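You operate a simulated robot arm through the tools that you are given. There is no shell and no other tool.

The job below is to be done with a simulated robot arm. You get a single attempt, and the scene is never put back.

JOB
Dab the grass spot off the green polo shirt with soap from the jar.
Fine: press and lift, no rubbing; leave the other shirt; dabber back, jar lid screwed on. Set down upright: wooden dabber.

The check looks at the end state, three seconds after you hand in, the way a careful person would. Anything else that was tipped, shoved, dropped, spilled or broken makes it a failure. A push-on lid holds only when it is set on centred and level and pressed home; a screw cap is set on level and turned clockwise until tight. Flat cloth is picked up by pressing the open fingertips on it (5 to 10 N) and closing them slowly along it; thin cloth reads only 2 to 8 mm in the jaws.

ROBOT AND FRAMES
A 7-joint arm with a two-finger parallel gripper, fixed in place. Base frame: the origin is at the foot of the arm, x ahead of it, y to its left, z up. Readings come in mm, rad, newtons and seconds.
With the tool pointing down near the work surface it reaches from about 280 to 740 mm from the base axis. Its first joint turns from -2.007 to 2.007 rad. Payload 3.91 kg.
The tool frame sits at the grasp point between the pads (the TCP): z along the fingers, y along the line on which they close. The tips reach 30 mm beyond it. Largest opening 110 mm; finger width 20, thickness 10; the body of the gripper, 48 by 112 mm, starts 55 mm behind the TCP.
Orientation is that of the tool frame in the base frame, as a unit quaternion [x, y, z, w]. With the fingers straight down and closing along the base's y, the tool's x points along the base's -x, its y along +y and its z along -z.

CONTROLS
- The arm moves only by the tool send_rows. Its argument "plan" is a list that holds one entry, the list of rows, each a list of 7 numbers: the shift along the tool's x, y, z in mm, then the turn, a rotation vector about the tool's x, y, z in rad, then the closure in counts, from 0 (fully open) to 255 (shut). In form: [[[tx, ty, tz, ax, ay, az, fingers], ...]]. A call has 1 to 20 rows; each row shifts and turns the commanded pose from where the row before left it, along the tool's axes as they then stand. Each row takes 0.2 s and may step no farther than 50 mm and 0.15 rad from the row before; otherwise, or with a gripper value out of range, the whole call is refused. A pose out of reach is approached as far as the arm can. The call stops where the force on the tool passes 40 N (or 10 N more than at its start, if that is more) or the arm is blocked; 0.2 s more then pass. The fingers move at their own pace (about 108 mm/s each) and stop on an object; they squeeze with about 21 N. The grip force told is the motor's: it shows also when the fingers shut on nothing. Time passes only in rows, and 0.2 s behind the last, so rows that do not move let the fingers close. It gives the time, the measured TCP pose, the force on the tool (base axes), the opening and the grip force at its end, in the units of the frame above (readings bear some noise), with the torque about the TCP (base axes, N m) and any sound that the robot's microphone picked up, and new pictures: "pictures" is both (left out), scene, wrist or none.
- Cameras (640 x 400 px; columns grow to the right, rows downward): "scene" is fixed at [48.2, -499.8, 1455.4]; the picture's right is [0.79, -0.62, 0.00], its down [-0.18, -0.23, -0.96] and it looks along [0.59, 0.75, -0.29] (base axes); focal length 360 px, centre (320, 200). "wrist" rides on the gripper at [72, 17, -103] in the tool frame; the picture's right is [-0.23, 0.97, 0.00], its down [-0.76, -0.18, -0.62] and it looks along [-0.61, -0.14, 0.78] (tool axes); focal length 222 px, centre (320, 200). There is no depth. A picture from a camera that has moved, and an enlarged one, comes with that camera's place and axes in the base frame and with its lens.
- lift_body(by): slides the trunk up (or, below 0, down) by that many mm; the arm rides with it, the base frame stays. It gives what a move gives, with no picture.
- close_up(camera, box): a new picture of the part [left, top, right, bottom] of that camera's present view, enlarged. No time passes.
- finish_job(): hands the job in; it is judged then, once.

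Places have to be worked out from the pictures, the camera data and where the tool is seen. Open the gripper and draw the arm clear of the work before you hand the job in, unless the task says otherwise.

The tools are called after "Emit:" by a JSON object that holds its "fn" and its "kwargs". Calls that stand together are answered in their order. send_rows: Moves the arm, as the interface text tells. Its arguments: {"type":"object","properties":{"plan":{"type":"array","items":{"type":"array","items":{"type":"array","items":{"type":"number"}}}},"pictures":{"type":"string","enum":["both","scene","wrist","none"]}},"required":["plan"]} The other tools are called the same way: lift_body (by) slides the trunk up or down; close_up (camera, box) takes an enlarged picture of a part of a camera's view; finish_job () hands the job in.

At the start:

```text
clock: 0.0
tcp_pos: [214.8, 310.0, 1324.3]
ee_rot: [0.0, 1.0, -0.001, 0.0]
force: [-0.7, -0.2, 0.2]
moment: [0.01, 0.02, -0.01]
opening: 110.1
finger_force: 0.1
trunk travel left (down, up): [-875.0, 115.0]
```

scene: 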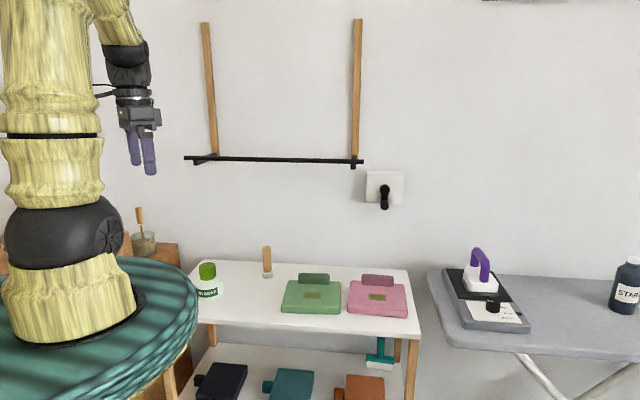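
wrist: 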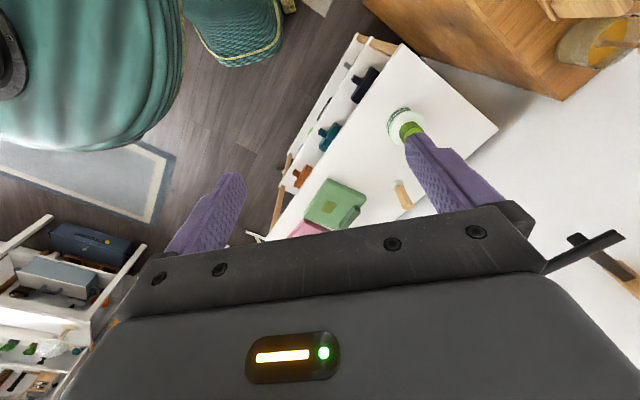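

The scene shows a white table with a jar (green lid, "soap" label), a wooden dabber standing upright, and folded green and pink polo shirts. I take enlarged pictures to see the details before moving.

Emit:
{"fn": "close_up", "kwargs": {"camera": "scene", "box": [180, 230, 420, 380]}}

Emit:
{"fn": "close_up", "kwargs": {"camera": "scene", "box": [180, 230, 300, 305]}}

Emit:
{"fn": "close_up", "kwargs": {"camera": "scene", "box": [270, 260, 420, 350]}}

Emit:
{"fn": "close_up", "kwargs": {"camera": "wrist", "box": [240, 30, 520, 250]}}

```text
2.67 times, centred on (300, 305) of scene
camera zoom: at [48.2, -499.8, 1455.4], right [0.79, -0.62, 0.0], down [-0.18, -0.23, -0.96], along [0.59, 0.75, -0.29], focal length 961 px, centre (373, -80)
```

zoom: 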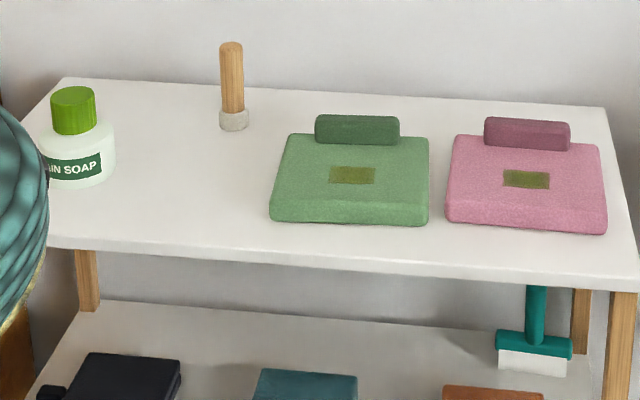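

```text
5.33 times, centred on (240, 268) of scene
camera zoom: at [48.2, -499.8, 1455.4], right [0.79, -0.62, 0.0], down [-0.18, -0.23, -0.96], along [0.59, 0.75, -0.29], focal length 1922 px, centre (747, -160)
```

zoom: 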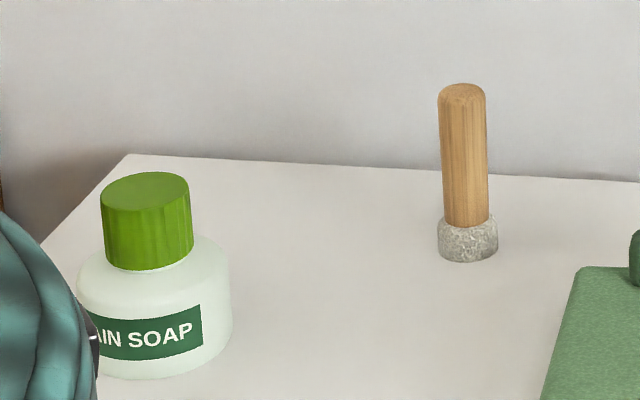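

```text
4.27 times, centred on (345, 305) of scene
camera zoom: at [48.2, -499.8, 1455.4], right [0.79, -0.62, 0.0], down [-0.18, -0.23, -0.96], along [0.59, 0.75, -0.29], focal length 1537 px, centre (213, -248)
```

zoom: 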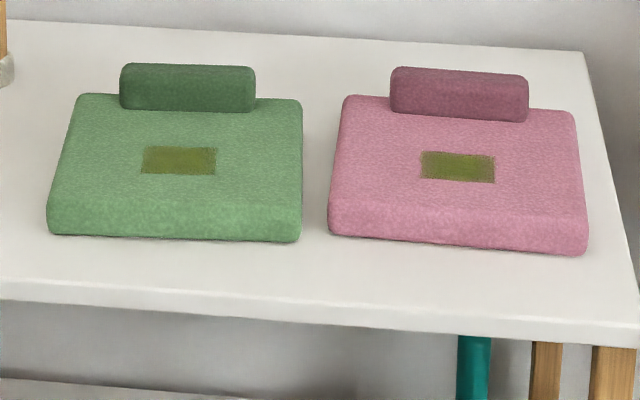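

```text
1.82 times, centred on (380, 140) of wrist
camera zoom: at [143.4, 327.0, 1428.6], right [0.23, 0.97, 0.0], down [0.76, -0.18, 0.62], along [0.61, -0.14, -0.78], focal length 404 px, centre (211, 309)
```

zoom: 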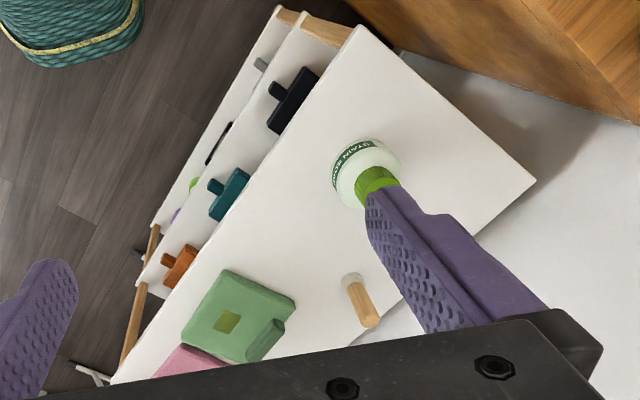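

The dabber stands near (587, 472), the jar near (385, 484), the green shirt's spot near (608, 249, 875), with the table top at about z = 850. A black rail hangs over the table at roughly z = 1266, so I look at it closely before I lower the trunk.

Emit:
{"fn": "close_up", "kwargs": {"camera": "scene", "box": [170, 0, 420, 220]}}

Emit:
{"fn": "close_up", "kwargs": {"camera": "wrist", "box": [520, 180, 640, 300]}}

Emit:
{"fn": "close_up", "kwargs": {"camera": "scene", "box": [0, 0, 200, 400]}}

```text
1.82 times, centred on (295, 110) of scene
camera zoom: at [48.2, -499.8, 1455.4], right [0.79, -0.62, 0.0], down [-0.18, -0.23, -0.96], along [0.59, 0.75, -0.29], focal length 655 px, centre (366, 364)
```

zoom: 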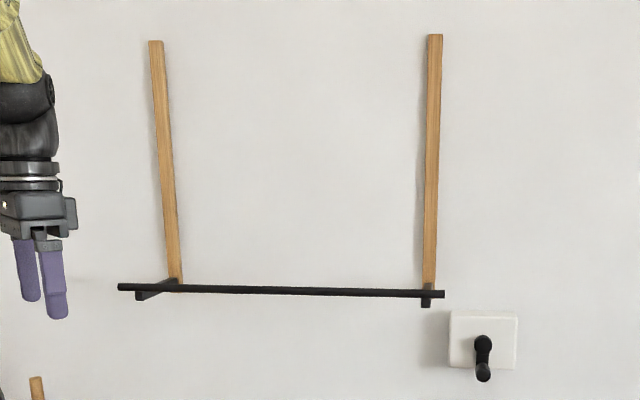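

```text
3.33 times, centred on (580, 240) of wrist
camera zoom: at [143.4, 327.0, 1428.6], right [0.23, 0.97, 0.0], down [0.76, -0.18, 0.62], along [0.61, -0.14, -0.78], focal length 740 px, centre (-547, 67)
```

zoom: 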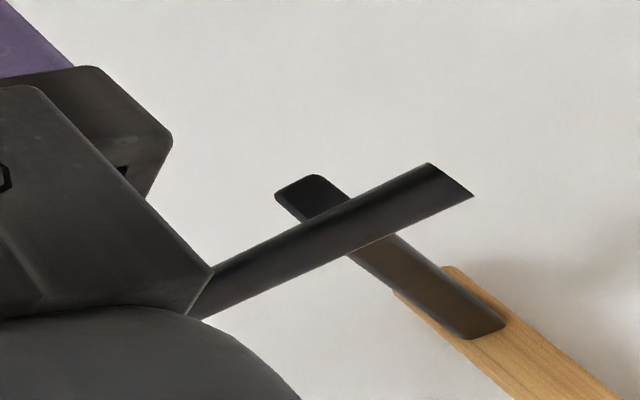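

```text
1.00 times, centred on (100, 200) of scene (not enlarged: the box is as wide or as high as the picture)
camera zoom: at [48.2, -499.8, 1455.4], right [0.79, -0.62, 0.0], down [-0.18, -0.23, -0.96], along [0.59, 0.75, -0.29], focal length 360 px, centre (540, 200)
```

zoom: 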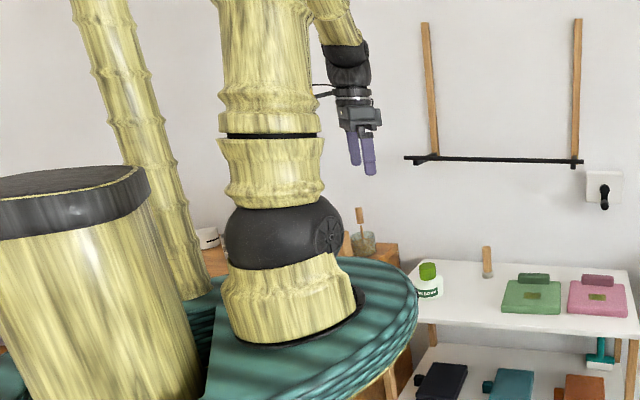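

The rail runs from about (392, 602) to (771, 221) at z ≈ 1266, so the dabber stands slightly behind it and the hand must pass below it. I lower the trunk by 250 mm to work with a flatter forearm; nothing stands under the tool here.

Emit:
{"fn": "lift_body", "kwargs": {"by": -250}}

```text
clock: 2.6
tcp_pos: [216.4, 309.0, 1075.2]
ee_rot: [-0.001, 1.0, 0.0, 0.001]
force: [-0.5, 0.1, -0.6]
moment: [0.01, 0.0, -0.03]
opening: 110.3
finger_force: 0.1
trunk travel left (down, up): [-625.0, 365.0]
```

The trunk is down and the tool is at z = 1075. I move level toward the jar, stopping short of it, to see the jar from closer with the wrist camera.

Emit:
{"fn": "send_rows", "kwargs": {"plan": [[[-17, 26, 0, 0, 0, 0, 0], [-17, 26, 0, 0, 0, 0, 0], [-17, 26, 0, 0, 0, 0, 0], [-17, 26, 0, 0, 0, 0, 0], [-17, 26, 0, 0, 0, 0, 0], [0, 0, 0, 0, 0, 0, 0]]], "pictures": "both"}}

```text
clock: 4.0
tcp_pos: [298.0, 440.0, 1076.2]
ee_rot: [-0.001, 1.0, 0.0, 0.0]
force: [-0.2, 0.6, -0.1]
moment: [-0.01, 0.0, 0.0]
opening: 109.9
finger_force: 0.1
trunk travel left (down, up): [-625.0, 365.0]
camera wrist: at [225.5, 456.9, 1179.6], right [0.23, 0.97, 0.0], down [0.76, -0.18, 0.62], along [0.61, -0.14, -0.78], focal length 222 px, centre (320, 200)
```

scene: 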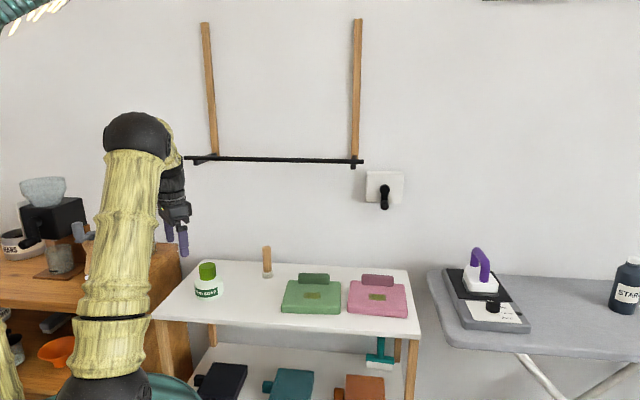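
wrist: 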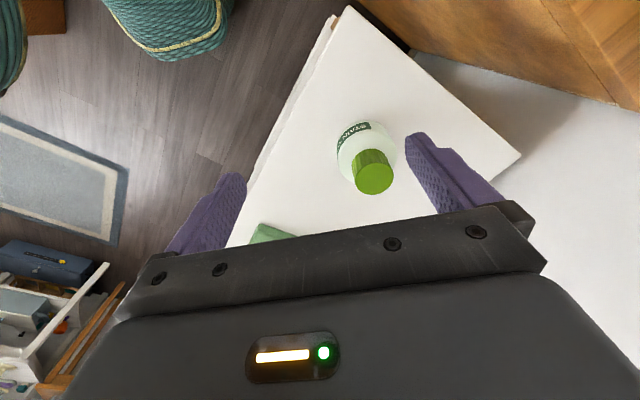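

The arm now leaves the jar in full view of both cameras. I take enlarged pictures of the jar and dabber to measure them.

Emit:
{"fn": "close_up", "kwargs": {"camera": "scene", "box": [180, 240, 290, 310]}}

Emit:
{"fn": "close_up", "kwargs": {"camera": "wrist", "box": [310, 100, 430, 210]}}

```text
5.71 times, centred on (235, 275) of scene
camera zoom: at [48.2, -499.8, 1455.4], right [0.79, -0.62, 0.0], down [-0.18, -0.23, -0.96], along [0.59, 0.75, -0.29], focal length 2059 px, centre (806, -229)
```

zoom: 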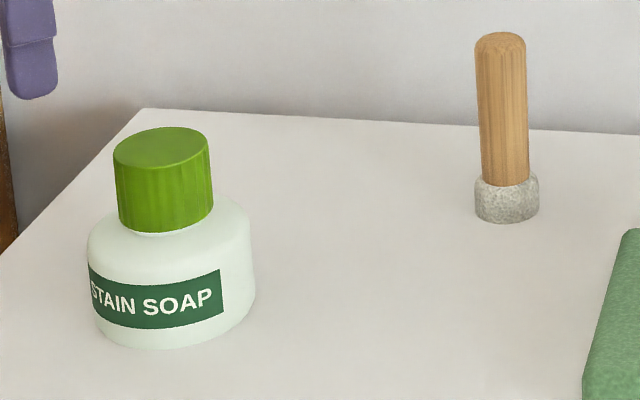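

```text
3.64 times, centred on (370, 155) of wrist
camera zoom: at [225.5, 456.9, 1179.6], right [0.23, 0.97, 0.0], down [0.76, -0.18, 0.62], along [0.61, -0.14, -0.78], focal length 808 px, centre (138, 364)
```

zoom: 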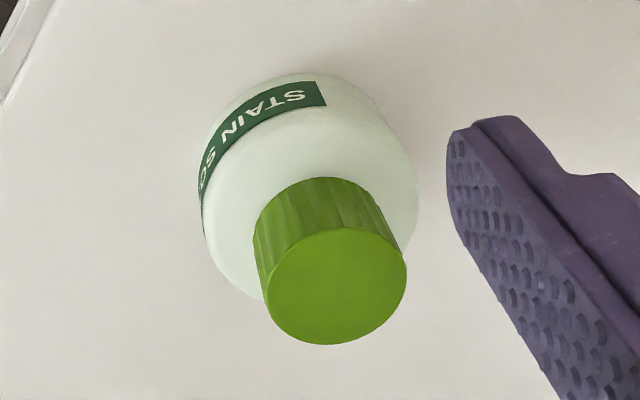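

Triangulating the cap top from both cameras gives about (388, 488, 947), cap diameter about 50 mm and 36 mm tall. I move above it and go partway down, then check.

Emit:
{"fn": "send_rows", "kwargs": {"plan": [[[-22.5, 12, 0, 0, 0, 0, 0], [-22.5, 12, 0, 0, 0, 0, 0], [-22.5, 12, 0, 0, 0, 0, 0], [-22.5, 12, 0, 0, 0, 0, 0], [0, 0, 25, 0, 0, 0, 0], [0, 0, 25, 0, 0, 0, 0], [0, 0, 20, 0, 0, 0, 0], [0, 0, 0, 0, 0, 0, 0]]], "pictures": "both"}}

```text
clock: 5.8
tcp_pos: [390.6, 488.4, 1005.6]
ee_rot: [0.0, 1.0, 0.001, 0.001]
force: [-1.1, 0.6, -0.1]
moment: [-0.05, 0.01, -0.01]
opening: 110.0
finger_force: 0.0
trunk travel left (down, up): [-625.0, 365.0]
camera wrist: at [318.5, 504.8, 1108.7], right [0.23, 0.97, 0.0], down [0.76, -0.18, 0.62], along [0.61, -0.14, -0.78], focal length 222 px, centre (320, 200)
```

scene: 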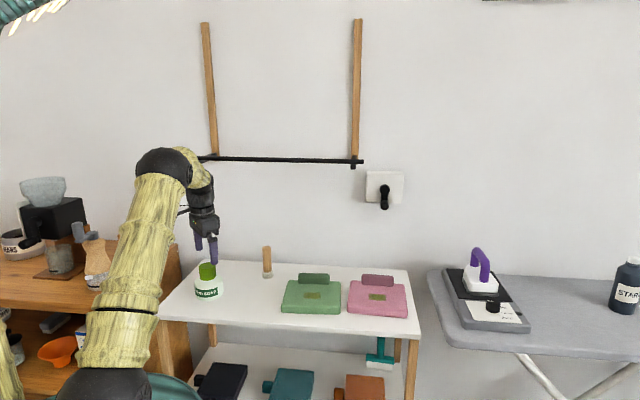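
wrist: 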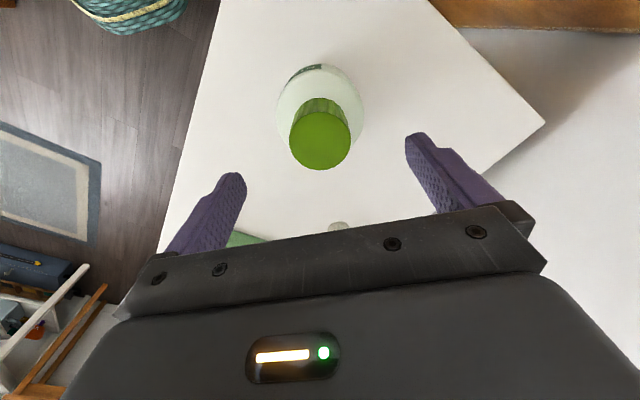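

The cap reads (387.5, 488.4), within 3 mm of the tool axis, and both fingers straddle it freely. I centre, descend to TCP z ≈ 945 (tips just above the jar's shoulder) and close on the cap.

Emit:
{"fn": "send_rows", "kwargs": {"plan": [[[3, 0, 20, 0, 0, 0, 0], [0, 0, 20, 0, 0, 0, 0], [0, 0, 12, 0, 0, 0, 0], [0, 0, 5, 0, 0, 0, 0], [0, 0, 3, 0, 0, 0, 0], [0, 0, 0, 0, 0, 0, 0]]], "pictures": "both"}}

```text
clock: 7.2
tcp_pos: [388.2, 489.0, 944.6]
ee_rot: [0.0, 1.0, 0.0, 0.0]
force: [-0.1, -1.1, -0.4]
moment: [0.01, 0.04, 0.02]
opening: 110.0
finger_force: 0.0
trunk travel left (down, up): [-625.0, 365.0]
camera wrist: at [315.8, 505.3, 1047.4], right [0.23, 0.97, 0.0], down [0.76, -0.18, 0.62], along [0.61, -0.14, -0.78], focal length 222 px, centre (320, 200)
```

scene: 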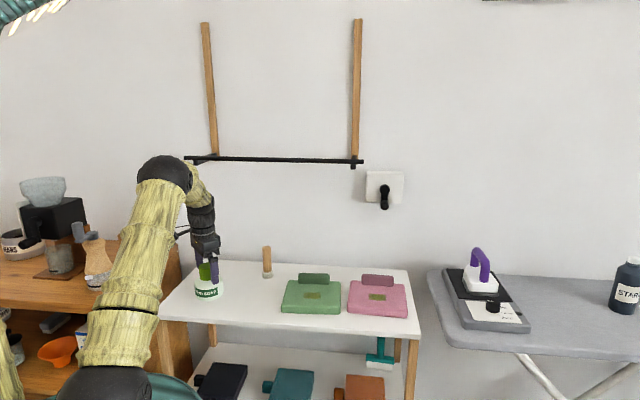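
wrist: 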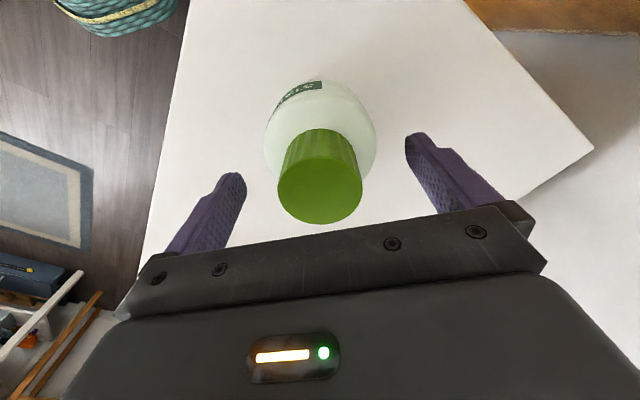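

The tool is at z = 944.6 with no contact force. I check the height of the fingertips against the cap in an enlarged scene view.

Emit:
{"fn": "close_up", "kwargs": {"camera": "scene", "box": [180, 235, 244, 305]}}

```text
5.71 times, centred on (212, 270) of scene
camera zoom: at [48.2, -499.8, 1455.4], right [0.79, -0.62, 0.0], down [-0.18, -0.23, -0.96], along [0.59, 0.75, -0.29], focal length 2059 px, centre (937, -200)
```

zoom: 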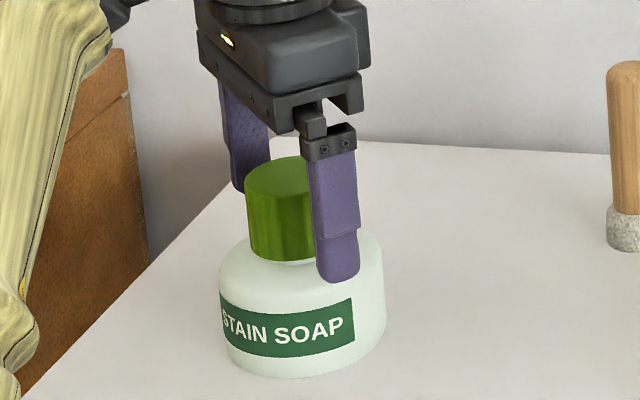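

Tips are about 10 mm above the jar's shoulder, overlapping most of the cap (907 to 947). I close the fingers on the cap without moving.

Emit:
{"fn": "send_rows", "kwargs": {"plan": [[[0, 0, 0, 0, 0, 0, 100], [0, 0, 0, 0, 0, 0, 160], [0, 0, 0, 0, 0, 0, 255], [0, 0, 0, 0, 0, 0, 255], [0, 0, 0, 0, 0, 0, 255]]], "pictures": "wrist"}}

```text
clock: 8.4
tcp_pos: [387.7, 488.1, 944.0]
ee_rot: [-0.001, 1.0, 0.001, -0.001]
force: [-0.2, -1.4, 0.5]
moment: [0.06, 0.01, 0.02]
opening: 52.4
finger_force: 21.1
trunk travel left (down, up): [-625.0, 365.0]
camera wrist: at [315.8, 505.1, 1047.5], right [0.23, 0.97, 0.0], down [0.76, -0.18, 0.62], along [0.61, -0.14, -0.78], focal length 222 px, centre (320, 200)
```

wrist: 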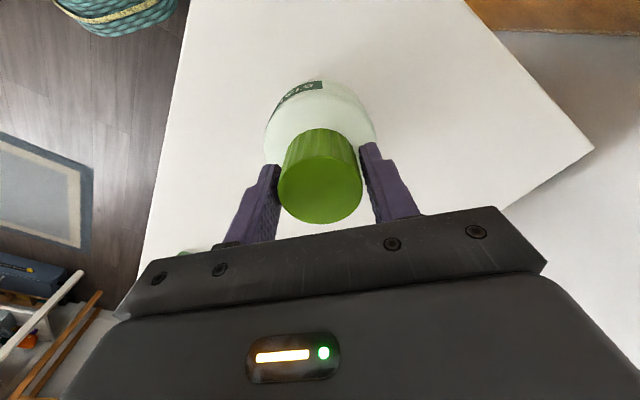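

The cap is gripped at 52.4 mm with 21 N. I start unscrewing counter-clockwise (negative about tool z) and watch the torque.

Emit:
{"fn": "send_rows", "kwargs": {"plan": [[[0, 0, 0, 0, 0, -0.06, 255], [0, 0, 0, 0, 0, -0.08, 255], [0, 0, 0, 0, 0, -0.1, 255], [0, 0, 0, 0, 0, -0.1, 255]]], "pictures": "wrist"}}

```text
clock: 9.4
tcp_pos: [387.4, 486.7, 945.1]
ee_rot: [-0.17, 0.985, -0.001, 0.0]
force: [2.0, -2.4, -1.8]
moment: [0.27, -0.04, -0.03]
opening: 52.3
finger_force: 21.1
trunk travel left (down, up): [-625.0, 365.0]
camera wrist: at [314.5, 479.5, 1048.2], right [-0.11, 0.99, 0.0], down [0.78, 0.09, 0.62], along [0.62, 0.07, -0.78], focal length 222 px, centre (320, 200)
```

wrist: 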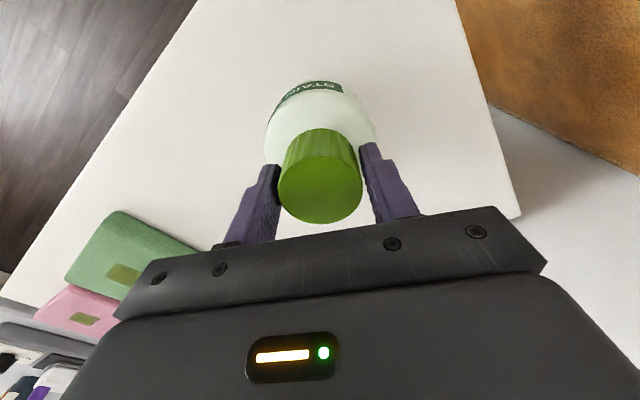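

The jar's label shifted in the wrist view while the cap stayed with the fingers, so the cap turns and the body stays put. I continue turning counter-clockwise.

Emit:
{"fn": "send_rows", "kwargs": {"plan": [[[0, 0, 0, 0, 0, -0.12, 255], [0, 0, 0, 0, 0, -0.12, 255], [0, 0, 0, 0, 0, -0.12, 255], [0, 0, 0, 0, 0, -0.12, 255], [0, 0, 0, 0, 0, -0.12, 255], [0, 0, 0, 0, 0, -0.12, 255], [0, 0, 0, 0, 0, -0.12, 255], [0, 0, 0, 0, 0, -0.12, 255]]], "pictures": "wrist"}}

```text
clock: 11.2
tcp_pos: [387.3, 486.1, 945.5]
ee_rot: [-0.606, 0.796, -0.001, -0.001]
force: [-0.1, -11.9, -3.0]
moment: [-0.14, -0.08, 0.01]
opening: 52.5
finger_force: 20.7
trunk travel left (down, up): [-625.0, 365.0]
camera wrist: at [353.7, 421.8, 1049.0], right [-0.88, 0.48, 0.0], down [0.37, 0.69, 0.62], along [0.3, 0.55, -0.78], focal length 222 px, centre (320, 200)
```

wrist: 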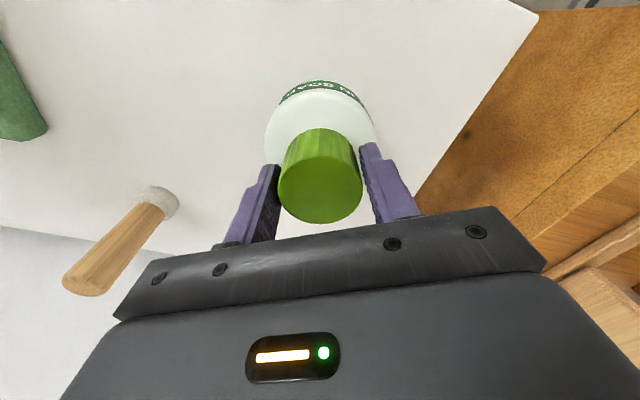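

Turned 1.3 rad so far; a sideways force of 12 N in −y shows the tool is about 2 mm off the jar axis, so I shift 2 mm in −y and continue turning.

Emit:
{"fn": "send_rows", "kwargs": {"plan": [[[1.9, -0.5, 0, 0, 0, 0, 255], [0, 0, 0, 0, 0, -0.12, 255], [0, 0, 0, 0, 0, -0.12, 255], [0, 0, 0, 0, 0, -0.12, 255], [0, 0, 0, 0, 0, -0.12, 255], [0, 0, 0, 0, 0, -0.12, 255]]], "pictures": "wrist"}}

```text
clock: 12.6
tcp_pos: [389.5, 486.8, 944.5]
ee_rot: [0.814, -0.58, 0.0, 0.0]
force: [12.8, 3.7, 2.0]
moment: [0.23, -0.15, 0.0]
opening: 52.6
finger_force: 20.9
trunk travel left (down, up): [-625.0, 365.0]
camera wrist: at [397.4, 412.9, 1048.5], right [-0.99, -0.1, 0.0], down [-0.08, 0.78, 0.62], along [-0.06, 0.62, -0.78], focal length 222 px, centre (320, 200)
```

wrist: 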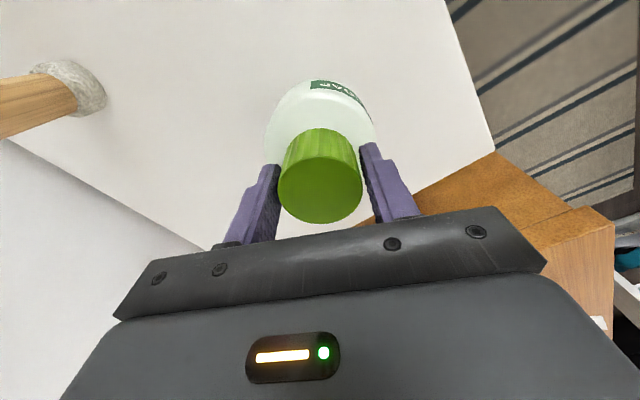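

The side force has swung with the grip, which tells me the cap axis is near (389.5, 488.3), with my grip about 1.8 mm off along the tool's x. I correct the commanded position for that and keep turning about the true axis.

Emit:
{"fn": "send_rows", "kwargs": {"plan": [[[0.6, -2.7, 0, 0, 0, 0, 255], [0, -0.2, 0, 0, 0, -0.12, 255], [0, -0.2, 0, 0, 0, -0.12, 255], [0, -0.2, 0, 0, 0, -0.12, 255], [0, -0.2, 0, 0, 0, -0.12, 255], [0, -0.2, 0, 0, 0, -0.12, 255], [0, 0, 0, 0, 0, 0, 255]]], "pictures": "wrist"}}

```text
clock: 14.2
tcp_pos: [390.4, 487.4, 945.2]
ee_rot: [0.949, -0.314, 0.0, 0.0]
force: [0.5, 3.2, 1.3]
moment: [0.26, -0.08, 0.01]
opening: 52.4
finger_force: 21.1
trunk travel left (down, up): [-625.0, 365.0]
camera wrist: at [438.6, 430.7, 1049.0], right [-0.76, -0.65, 0.0], down [-0.51, 0.6, 0.62], along [-0.4, 0.47, -0.78], focal length 222 px, centre (320, 200)
```

wrist: 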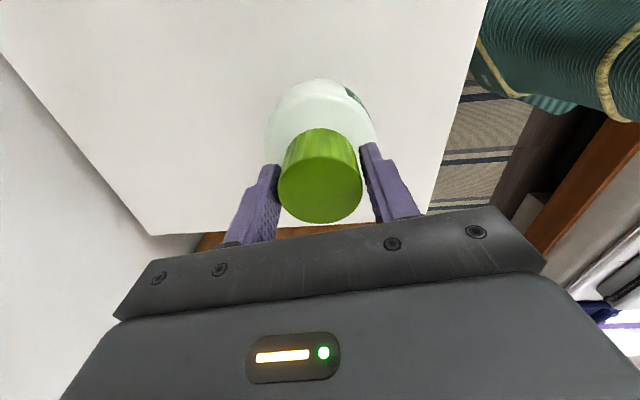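

Forces are near zero now at 2.5 rad of turn. I continue turning about the cap axis, checking that the wrist keeps following.

Emit:
{"fn": "send_rows", "kwargs": {"plan": [[[0, -0.2, 0, 0, 0, -0.12, 255], [0, -0.2, 0, 0, 0, -0.12, 255], [0, -0.2, 0, 0, 0, -0.12, 255], [0, -0.2, 0, 0, 0, -0.12, 255], [0, -0.2, 0, 0, 0, -0.12, 255], [0, -0.2, 0, 0, 0, -0.12, 255], [0, -0.2, 0, 0, 0, -0.12, 255], [0, 0, 0, 0, 0, 0, 255]]], "pictures": "wrist"}}

```text
clock: 16.0
tcp_pos: [390.5, 487.9, 943.8]
ee_rot: [0.995, 0.101, 0.001, -0.001]
force: [-7.2, 13.8, 14.2]
moment: [-0.06, 0.19, -0.01]
opening: 52.6
finger_force: 21.6
trunk travel left (down, up): [-625.0, 365.0]
camera wrist: at [465.0, 486.1, 1049.1], right [-0.03, -1.0, 0.0], down [-0.78, 0.02, 0.62], along [-0.62, 0.02, -0.78], focal length 222 px, centre (320, 200)
```

wrist: 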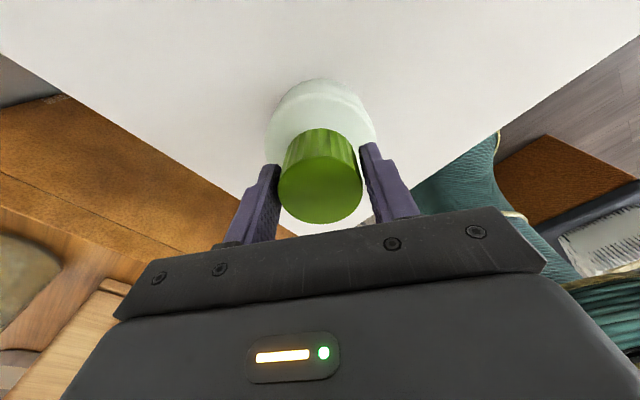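

The side and upward forces have grown (14 N) after 3.3 rad, so I raise 1.5 mm and shift slightly with the push to see whether it relaxes.

Emit:
{"fn": "send_rows", "kwargs": {"plan": [[[0, 0, -1.5, 0, 0, 0, 255], [0, 0, 0, 0, 0, 0, 255], [0, 0, 0, 0, 0, 0, 255]]], "pictures": "none"}}

Emit:
{"fn": "close_up", "kwargs": {"camera": "scene", "box": [180, 235, 244, 305]}}

```text
clock: 16.8
tcp_pos: [390.6, 487.2, 946.0]
ee_rot: [0.995, 0.1, 0.0, 0.001]
force: [-9.3, 8.2, 2.3]
moment: [0.53, 0.17, 0.0]
opening: 52.1
finger_force: 20.9
trunk travel left (down, up): [-625.0, 365.0]
```

```text
5.71 times, centred on (212, 270) of scene
camera zoom: at [48.2, -499.8, 1455.4], right [0.79, -0.62, 0.0], down [-0.18, -0.23, -0.96], along [0.59, 0.75, -0.29], focal length 2059 px, centre (937, -200)
```

zoom: 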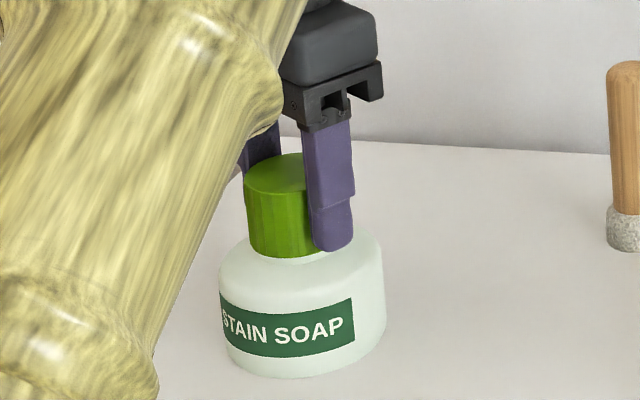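

Raising relieved the upward push, so the cap is climbing its thread; the jar itself has not moved. I open the fingers and turn the hand back for a second stroke.

Emit:
{"fn": "send_rows", "kwargs": {"plan": [[[0, 0, 0, 0, 0, 0, 60], [0, 0, 0, 0, 0, 0, 0], [0, 0, 0, 0, 0, 0, 0], [0, 0, 0, 0, 0, 0.14, 0], [0, 0, 0, 0, 0, 0.14, 0], [0, 0, 0, 0, 0, 0.14, 0], [0, 0, 0, 0, 0, 0.14, 0], [0, 0, 0, 0, 0, 0.14, 0], [0, 0, 0, 0, 0, 0.14, 0], [0, 0, 0, 0, 0, 0.14, 0], [0, 0, 0, 0, 0, 0.14, 0], [0, 0, 0, 0, 0, 0.14, 0], [0, 0, 0, 0, 0, 0.14, 0], [0, 0, 0, 0, 0, 0.14, 0], [0, 0, 0, 0, 0, 0.14, 0], [0, 0, 0, 0, 0, 0.14, 0], [0, 0, 0, 0, 0, 0.14, 0], [0, 0, 0, 0, 0, 0.14, 0], [0, 0, 0, 0, 0, 0.14, 0], [0, 0, 0, 0, 0, 0.14, 0]]], "pictures": "wrist"}}

```text
clock: 21.0
tcp_pos: [391.8, 489.5, 946.1]
ee_rot: [-0.462, 0.887, 0.0, 0.001]
force: [0.1, 0.0, -0.6]
moment: [-0.02, -0.01, -0.01]
opening: 109.9
finger_force: 0.0
trunk travel left (down, up): [-625.0, 365.0]
camera wrist: at [336.7, 439.2, 1050.3], right [-0.67, 0.74, 0.0], down [0.58, 0.52, 0.62], along [0.46, 0.42, -0.78], focal length 222 px, centre (320, 200)
```

wrist: 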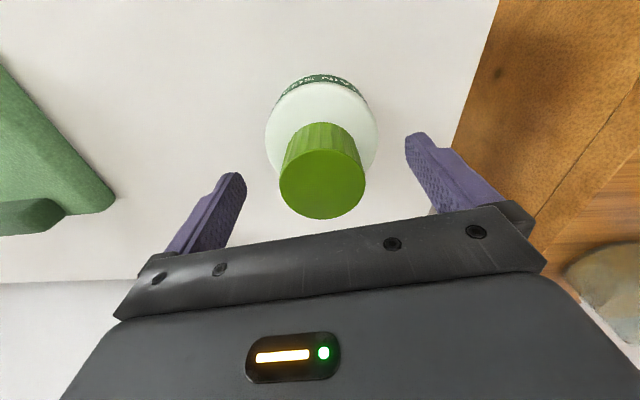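

The hand is free again at about 0.96 rad from its first orientation. I enlarge the wrist view to measure the cap's centre relative to the fingers before regripping.

Emit:
{"fn": "close_up", "kwargs": {"camera": "wrist", "box": [220, 70, 460, 230]}}

Emit:
{"fn": "close_up", "kwargs": {"camera": "scene", "box": [180, 235, 244, 305]}}

```text
2.50 times, centred on (340, 150) of wrist
camera zoom: at [336.7, 439.2, 1050.3], right [-0.67, 0.74, 0.0], down [0.58, 0.52, 0.62], along [0.46, 0.42, -0.78], focal length 555 px, centre (270, 325)
```

zoom: 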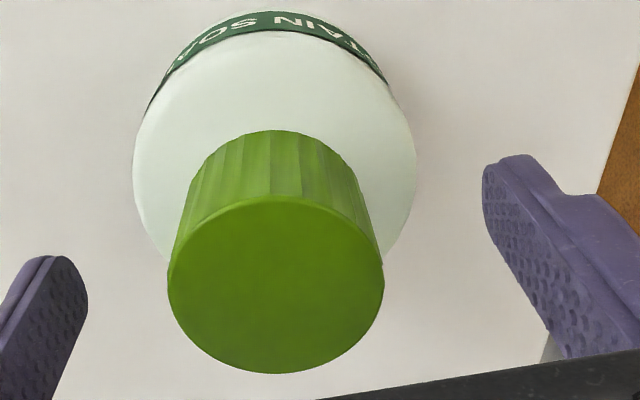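

```text
5.71 times, centred on (212, 270) of scene
camera zoom: at [48.2, -499.8, 1455.4], right [0.79, -0.62, 0.0], down [-0.18, -0.23, -0.96], along [0.59, 0.75, -0.29], focal length 2059 px, centre (937, -200)
```

zoom: 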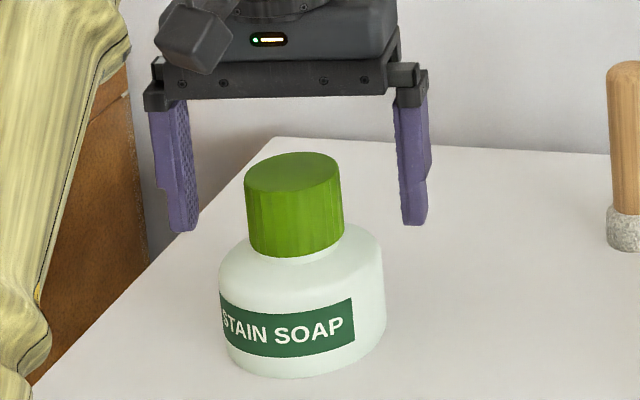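

Taking the cap as 50 mm across, the wrist view and scene view agree on the cap centre at about (390.7, 489, 946). I shift about 1.5 mm toward it and turn the hand further clockwise for a long second stroke, still open.

Emit:
{"fn": "send_rows", "kwargs": {"plan": [[[1.2, 0.4, 0, 0, 0, 0.13, 0], [0, 0, 0, 0, 0, 0.14, 0], [0, 0, 0, 0, 0, 0.14, 0], [0, 0, 0, 0, 0, 0.14, 0], [0, 0, 0, 0, 0, 0.14, 0], [0, 0, 0, 0, 0, 0.14, 0], [0, 0, 0, 0, 0, 0.14, 0], [0, 0, 0, 0, 0, 0.14, 0], [0, 0, 0, 0, 0, 0.14, 0], [0, 0, 0, 0, 0, 0.14, 0], [0, 0, 0, 0, 0, 0.14, 0], [0, 0, 0, 0, 0, 0, 0]]], "pictures": "wrist"}}

Emit:
{"fn": "close_up", "kwargs": {"camera": "wrist", "box": [220, 70, 460, 230]}}

```text
clock: 23.6
tcp_pos: [390.4, 487.4, 945.9]
ee_rot: [0.281, 0.96, 0.0, 0.0]
force: [-1.2, 0.4, -0.3]
moment: [-0.03, -0.02, 0.0]
opening: 110.0
finger_force: 0.0
trunk travel left (down, up): [-625.0, 365.0]
camera wrist: at [338.3, 540.4, 1049.6], right [0.72, 0.7, 0.0], down [0.55, -0.56, 0.62], along [0.43, -0.45, -0.78], focal length 222 px, centre (320, 200)
```

wrist: 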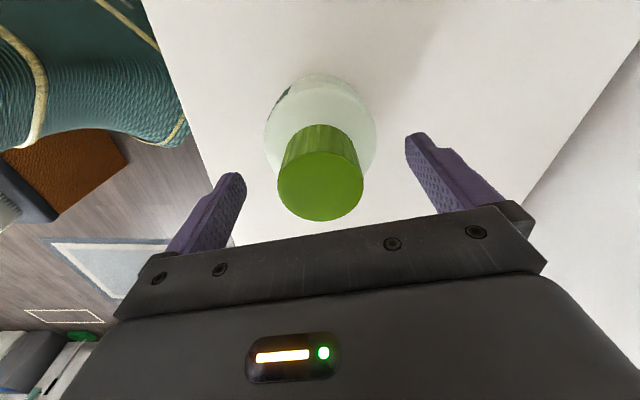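

```text
2.50 times, centred on (340, 150) of wrist
camera zoom: at [338.3, 540.4, 1049.6], right [0.72, 0.7, 0.0], down [0.55, -0.56, 0.62], along [0.43, -0.45, -0.78], focal length 555 px, centre (270, 325)
```

zoom: 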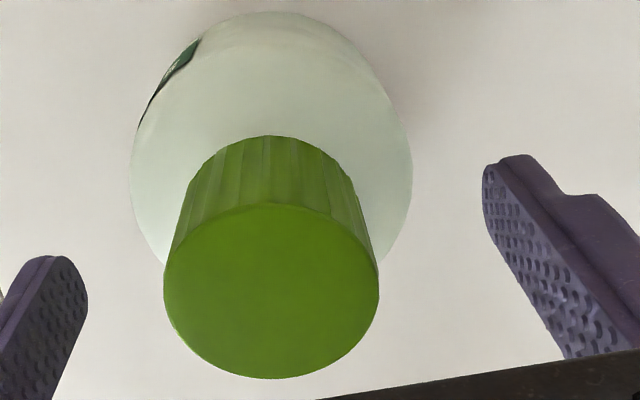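

Comparing the two hand orientations cancels the camera bias and gives the cap axis at (389.5, 488.4), matching the contact estimate. I centre there, regrip and turn counter-clockwise with a slight rise following the thread.

Emit:
{"fn": "send_rows", "kwargs": {"plan": [[[1.3, 0.4, 0, 0, 0, 0, 0], [0, 0, 0, 0, 0, 0, 120], [0, 0, 0, 0, 0, 0, 255], [0, 0, 0, 0, 0, 0, 255], [0, 0, 0, 0, 0, 0, 255], [0, 0, -0.05, 0, 0, -0.1, 255], [0, 0, -0.05, 0, 0, -0.12, 255], [0, 0, -0.06, 0, 0, -0.12, 255], [0, 0, -0.06, 0, 0, -0.12, 255], [0, 0, -0.06, 0, 0, -0.12, 255], [0, 0, -0.06, 0, 0, -0.12, 255], [0, 0, -0.06, 0, 0, -0.12, 255], [0, 0, -0.06, 0, 0, -0.12, 255], [0, 0, -0.06, 0, 0, -0.12, 255]]], "pictures": "wrist"}}

```text
clock: 26.6
tcp_pos: [388.6, 488.0, 947.4]
ee_rot: [-0.246, 0.969, 0.001, -0.002]
force: [-4.2, -6.6, -8.6]
moment: [0.09, 0.14, -0.04]
opening: 52.4
finger_force: 21.0
trunk travel left (down, up): [-625.0, 365.0]
camera wrist: at [317.9, 468.8, 1051.0], right [-0.26, 0.96, 0.0], down [0.76, 0.21, 0.62], along [0.6, 0.16, -0.78], focal length 222 px, centre (320, 200)
```

wrist: 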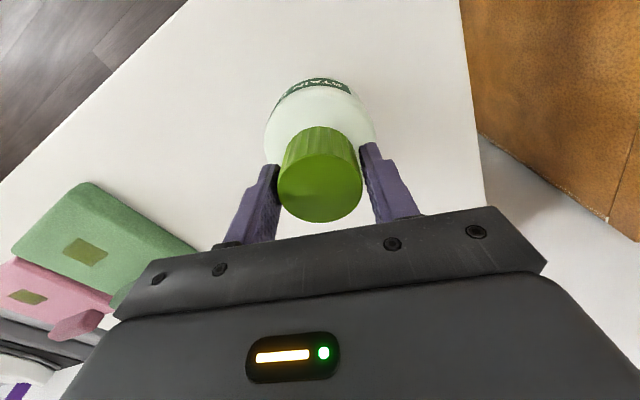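

The tool is pulled down by 8.6 N, so my rise was slightly faster than the thread. I keep turning without any more rise.

Emit:
{"fn": "send_rows", "kwargs": {"plan": [[[0, 0, 0.5, 0, 0, -0.12, 255], [0, 0, 0, 0, 0, -0.12, 255], [0, 0, 0, 0, 0, -0.12, 255], [0, 0, 0, 0, 0, -0.12, 255], [0, 0, 0, 0, 0, -0.12, 255], [0, 0, 0, 0, 0, -0.12, 255], [0, 0, 0, 0, 0, -0.12, 255], [0, 0, 0, 0, 0, -0.12, 255], [0, 0, 0, 0, 0, 0, 255]]], "pictures": "wrist"}}

```text
clock: 28.6
tcp_pos: [388.1, 487.8, 947.9]
ee_rot: [-0.665, 0.747, 0.0, -0.001]
force: [0.0, -1.3, -0.2]
moment: [-0.02, 0.02, -0.05]
opening: 52.3
finger_force: 21.5
trunk travel left (down, up): [-625.0, 365.0]
camera wrist: at [364.5, 419.2, 1050.8], right [-0.94, 0.34, 0.0], down [0.26, 0.74, 0.62], along [0.21, 0.59, -0.78], focal length 222 px, centre (320, 200)
```

wrist: 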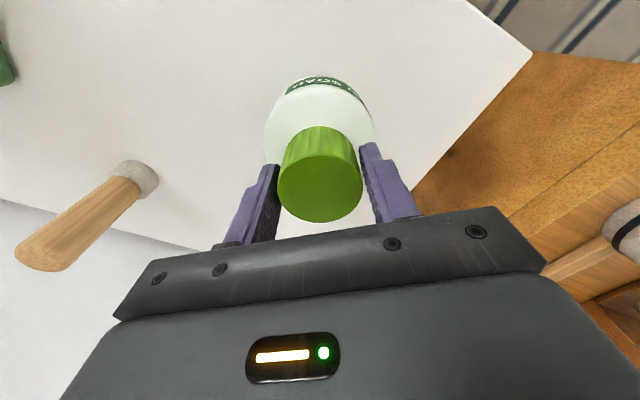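

Forces vanished after a total of about 5.4 rad, so the cap may be free. I test with a 2 mm straight lift and watch the vertical force.

Emit:
{"fn": "send_rows", "kwargs": {"plan": [[[0, 0, -1, 0, 0, 0, 255], [0, 0, -1, 0, 0, 0, 255], [0, 0, 0, 0, 0, 0, 255]]], "pictures": "none"}}

Emit:
{"fn": "close_up", "kwargs": {"camera": "scene", "box": [180, 235, 244, 305]}}

```text
clock: 29.4
tcp_pos: [389.4, 487.8, 948.3]
ee_rot: [-0.665, 0.747, 0.0, 0.0]
force: [-0.7, 0.1, -0.4]
moment: [0.03, -0.01, 0.01]
opening: 52.3
finger_force: 20.7
trunk travel left (down, up): [-625.0, 365.0]
```

```text
5.71 times, centred on (212, 270) of scene
camera zoom: at [48.2, -499.8, 1455.4], right [0.79, -0.62, 0.0], down [-0.18, -0.23, -0.96], along [0.59, 0.75, -0.29], focal length 2059 px, centre (937, -200)
```

zoom: 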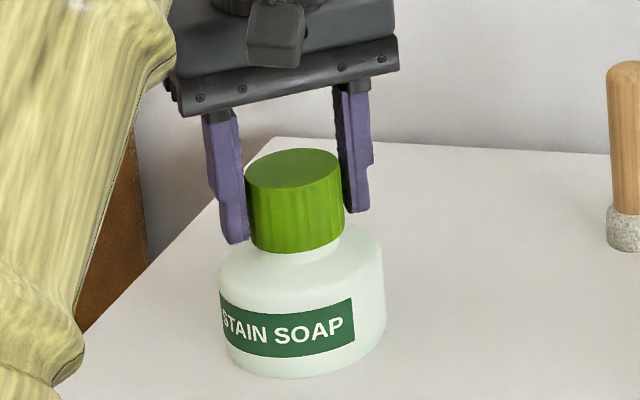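

The 2 mm lift needed no force and the jar stayed put, so the cap is free. I lift it straight up slowly by 60 mm.

Emit:
{"fn": "send_rows", "kwargs": {"plan": [[[0, 0, -3, 0, 0, 0, 255], [0, 0, -5, 0, 0, 0, 255], [0, 0, -8, 0, 0, 0, 255], [0, 0, -10, 0, 0, 0, 255], [0, 0, -12, 0, 0, 0, 255], [0, 0, -12, 0, 0, 0, 255], [0, 0, -10, 0, 0, 0, 255], [0, 0, 0, 0, 0, 0, 255]]], "pictures": "both"}}

Emit:
{"fn": "close_up", "kwargs": {"camera": "scene", "box": [180, 215, 260, 305]}}

```text
clock: 31.2
tcp_pos: [387.8, 488.2, 1009.1]
ee_rot: [-0.664, 0.748, 0.0, 0.0]
force: [0.5, -0.4, -0.8]
moment: [-0.01, -0.01, 0.02]
opening: 52.3
finger_force: 20.9
trunk travel left (down, up): [-625.0, 365.0]
camera wrist: at [364.5, 417.9, 1112.5], right [-0.94, 0.34, 0.0], down [0.27, 0.74, 0.62], along [0.21, 0.59, -0.78], focal length 222 px, centre (320, 200)
```

scene: 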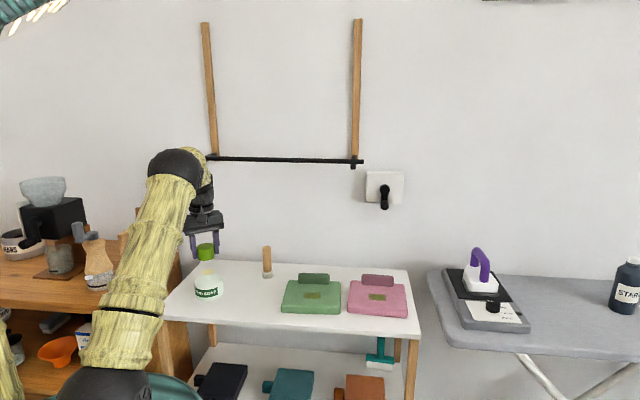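
wrist: 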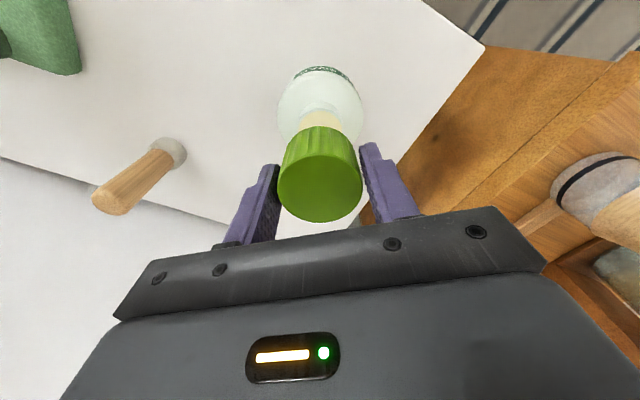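

```text
4.44 times, centred on (220, 260) of scene
camera zoom: at [48.2, -499.8, 1455.4], right [0.79, -0.62, 0.0], down [-0.18, -0.23, -0.96], along [0.59, 0.75, -0.29], focal length 1601 px, centre (764, -67)
```

zoom: 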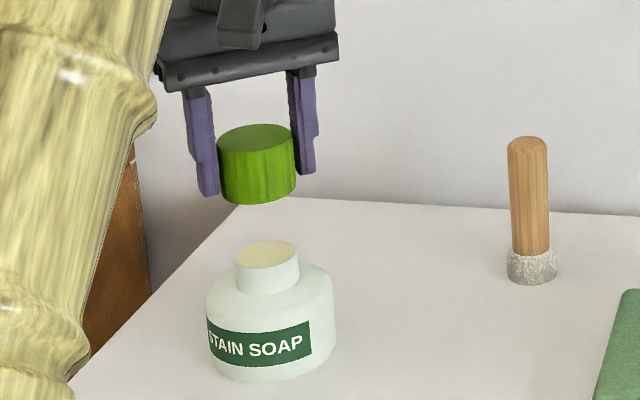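

The jar is open with cream soap right up near the neck's rim. I carry the cap to the free table area around (430, 365), between jar and green shirt, and lower it toward the table.

Emit:
{"fn": "send_rows", "kwargs": {"plan": [[[23.4, -11.2, 0, 0, 0, 0, 255], [23.4, -11.2, 0, 0, 0, 0, 255], [23.4, -11.2, 0, 0, 0, 0, 255], [23.4, -11.2, 0, 0, 0, 0, 255], [23.4, -11.2, 0, 0, 0, 0, 255], [0, 0, 25, 0, 0, 0, 255], [0, 0, 25, 0, 0, 0, 255], [0, 0, 25, 0, 0, 0, 255], [0, 0, 20, 0, 0, 0, 255], [0, 0, 8, 0, 0, 0, 255], [0, 0, 0, 0, 0, 0, 255]]], "pictures": "both"}}

Emit:
{"fn": "close_up", "kwargs": {"camera": "scene", "box": [200, 230, 300, 320]}}

```text
clock: 33.6
tcp_pos: [430.9, 366.2, 905.9]
ee_rot: [-0.664, 0.748, 0.0, 0.0]
force: [0.6, -0.8, -0.5]
moment: [0.01, 0.01, -0.02]
opening: 52.2
finger_force: 21.2
trunk travel left (down, up): [-625.0, 365.0]
camera wrist: at [407.0, 296.3, 1010.3], right [-0.94, 0.34, 0.0], down [0.27, 0.74, 0.62], along [0.21, 0.59, -0.78], focal length 222 px, centre (320, 200)
```

scene: 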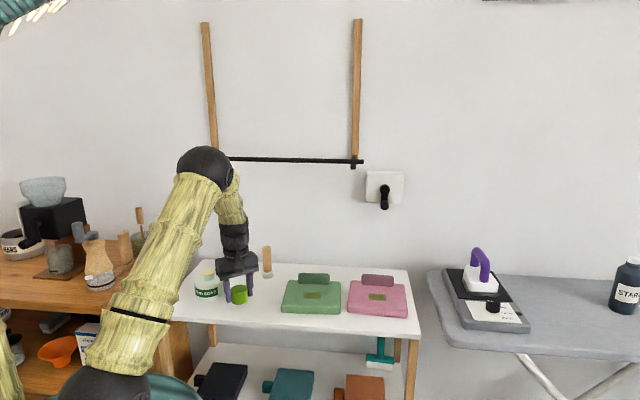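
wrist: 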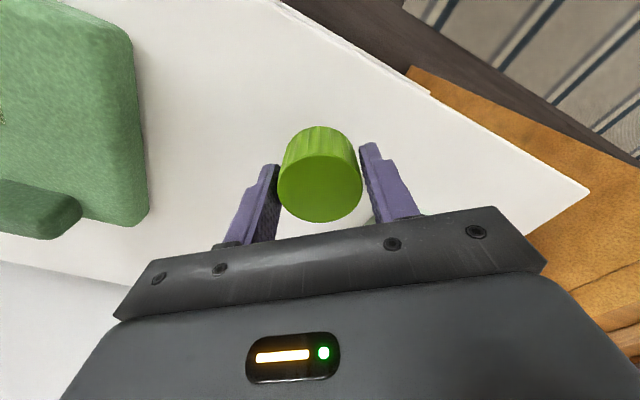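

```text
4.44 times, centred on (250, 275) of scene
camera zoom: at [48.2, -499.8, 1455.4], right [0.79, -0.62, 0.0], down [-0.18, -0.23, -0.96], along [0.59, 0.75, -0.29], focal length 1601 px, centre (631, -133)
```

zoom: 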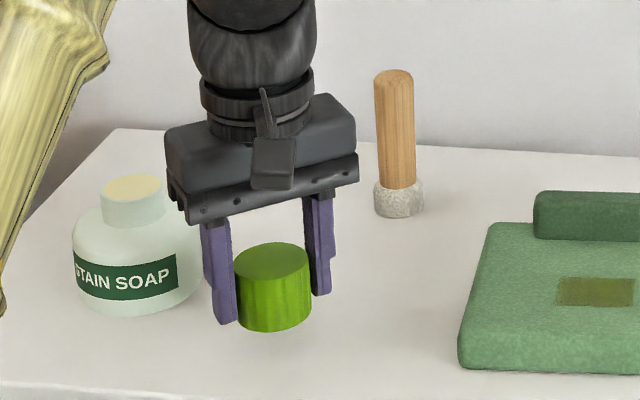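

The cap is held above bare table at (431, 366) with its bottom not yet touching. I creep down in small steps, watching the force.

Emit:
{"fn": "send_rows", "kwargs": {"plan": [[[0, 0, 2, 0, 0, 0, 255], [0, 0, 2, 0, 0, 0, 255], [0, 0, 2, 0, 0, 0, 255], [0, 0, 2, 0, 0, 0, 255], [0, 0, 2, 0, 0, 0, 255], [0, 0, 0, 0, 0, 0, 255]]], "pictures": "none"}}

Emit:
{"fn": "close_up", "kwargs": {"camera": "scene", "box": [215, 260, 275, 320]}}

```text
clock: 35.0
tcp_pos: [431.3, 365.3, 895.7]
ee_rot: [-0.664, 0.747, 0.001, 0.0]
force: [0.9, 1.3, -0.7]
moment: [-0.01, -0.02, 0.02]
opening: 52.3
finger_force: 21.9
trunk travel left (down, up): [-625.0, 365.0]
```

```text
6.67 times, centred on (245, 290) of scene
camera zoom: at [48.2, -499.8, 1455.4], right [0.79, -0.62, 0.0], down [-0.18, -0.23, -0.96], along [0.59, 0.75, -0.29], focal length 2402 px, centre (820, -400)
```

zoom: 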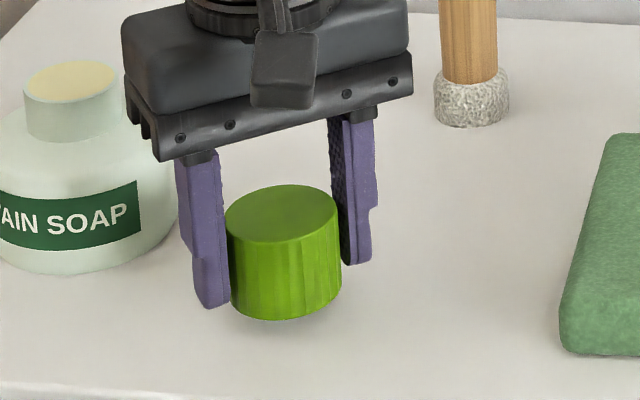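

No contact yet at z = 895.7. I continue down in 1.5 mm steps.

Emit:
{"fn": "send_rows", "kwargs": {"plan": [[[0, 0, 1.5, 0, 0, 0, 255], [0, 0, 1.5, 0, 0, 0, 255], [0, 0, 1.5, 0, 0, 0, 255], [0, 0, 0, 0, 0, 0, 255]]], "pictures": "none"}}

```text
clock: 36.0
tcp_pos: [432.0, 366.1, 891.6]
ee_rot: [-0.665, 0.747, 0.0, -0.001]
force: [-0.3, 0.2, -0.1]
moment: [0.01, 0.0, 0.01]
opening: 52.2
finger_force: 20.9
trunk travel left (down, up): [-625.0, 365.0]
```

Still free at z = 891.6; I go on down in the same small steps.

Emit:
{"fn": "send_rows", "kwargs": {"plan": [[[0, 0, 1.2, 0, 0, 0, 255], [0, 0, 1.2, 0, 0, 0, 255], [0, 0, 1.2, 0, 0, 0, 255], [0, 0, 0, 0, 0, 0, 255]]], "pictures": "none"}}

```text
clock: 37.0
tcp_pos: [432.4, 365.9, 887.5]
ee_rot: [-0.665, 0.747, -0.001, 0.0]
force: [-0.3, -0.2, -0.7]
moment: [0.02, 0.02, -0.01]
opening: 52.0
finger_force: 20.6
trunk travel left (down, up): [-625.0, 365.0]
```

Emit:
{"fn": "close_up", "kwargs": {"camera": "scene", "box": [215, 260, 275, 320]}}

```text
6.67 times, centred on (245, 290) of scene
camera zoom: at [48.2, -499.8, 1455.4], right [0.79, -0.62, 0.0], down [-0.18, -0.23, -0.96], along [0.59, 0.75, -0.29], focal length 2402 px, centre (820, -400)
```

zoom: 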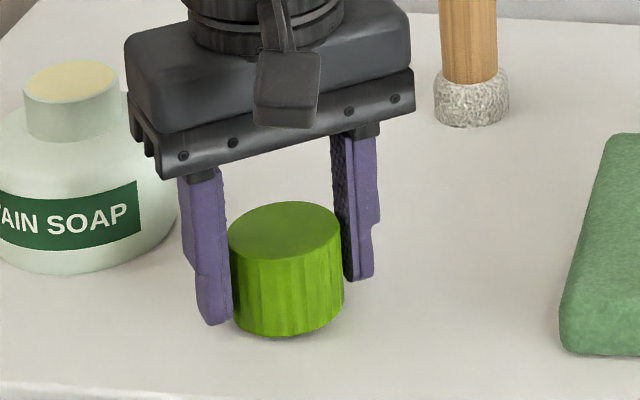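

The cap's shadow shows only a small gap left. I continue down gently (0.8 mm steps) until contact.

Emit:
{"fn": "send_rows", "kwargs": {"plan": [[[0, 0, 0.8, 0, 0, 0, 255], [0, 0, 0.8, 0, 0, 0, 255], [0, 0, 0.8, 0, 0, 0, 255], [0, 0, 0, 0, 0, 0, 255]]], "pictures": "none"}}

```text
clock: 38.0
tcp_pos: [431.4, 364.5, 884.0]
ee_rot: [-0.664, 0.747, 0.0, 0.0]
force: [0.0, -0.7, -0.4]
moment: [-0.01, -0.02, -0.01]
opening: 52.5
finger_force: 21.1
trunk travel left (down, up): [-625.0, 365.0]
```

Still no contact at about z = 884–885; I go further in the same steps.

Emit:
{"fn": "send_rows", "kwargs": {"plan": [[[0, 0, 0.8, 0, 0, 0, 255], [0, 0, 0.8, 0, 0, 0, 255], [0, 0, 0, 0, 0, 0, 255]]], "pictures": "none"}}

Emit:
{"fn": "close_up", "kwargs": {"camera": "scene", "box": [225, 270, 265, 320]}}

```text
clock: 38.8
tcp_pos: [431.2, 365.3, 884.5]
ee_rot: [-0.665, 0.747, -0.001, 0.0]
force: [0.6, -0.6, 3.5]
moment: [0.02, 0.06, -0.01]
opening: 52.4
finger_force: 21.3
trunk travel left (down, up): [-625.0, 365.0]
```

```text
8.00 times, centred on (245, 295) of scene
camera zoom: at [48.2, -499.8, 1455.4], right [0.79, -0.62, 0.0], down [-0.18, -0.23, -0.96], along [0.59, 0.75, -0.29], focal length 2882 px, centre (920, -560)
```

zoom: 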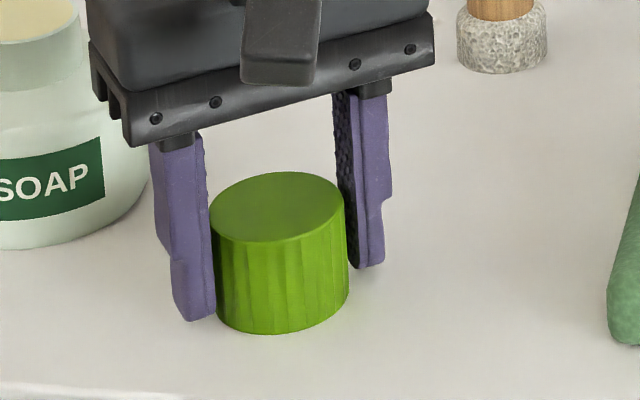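

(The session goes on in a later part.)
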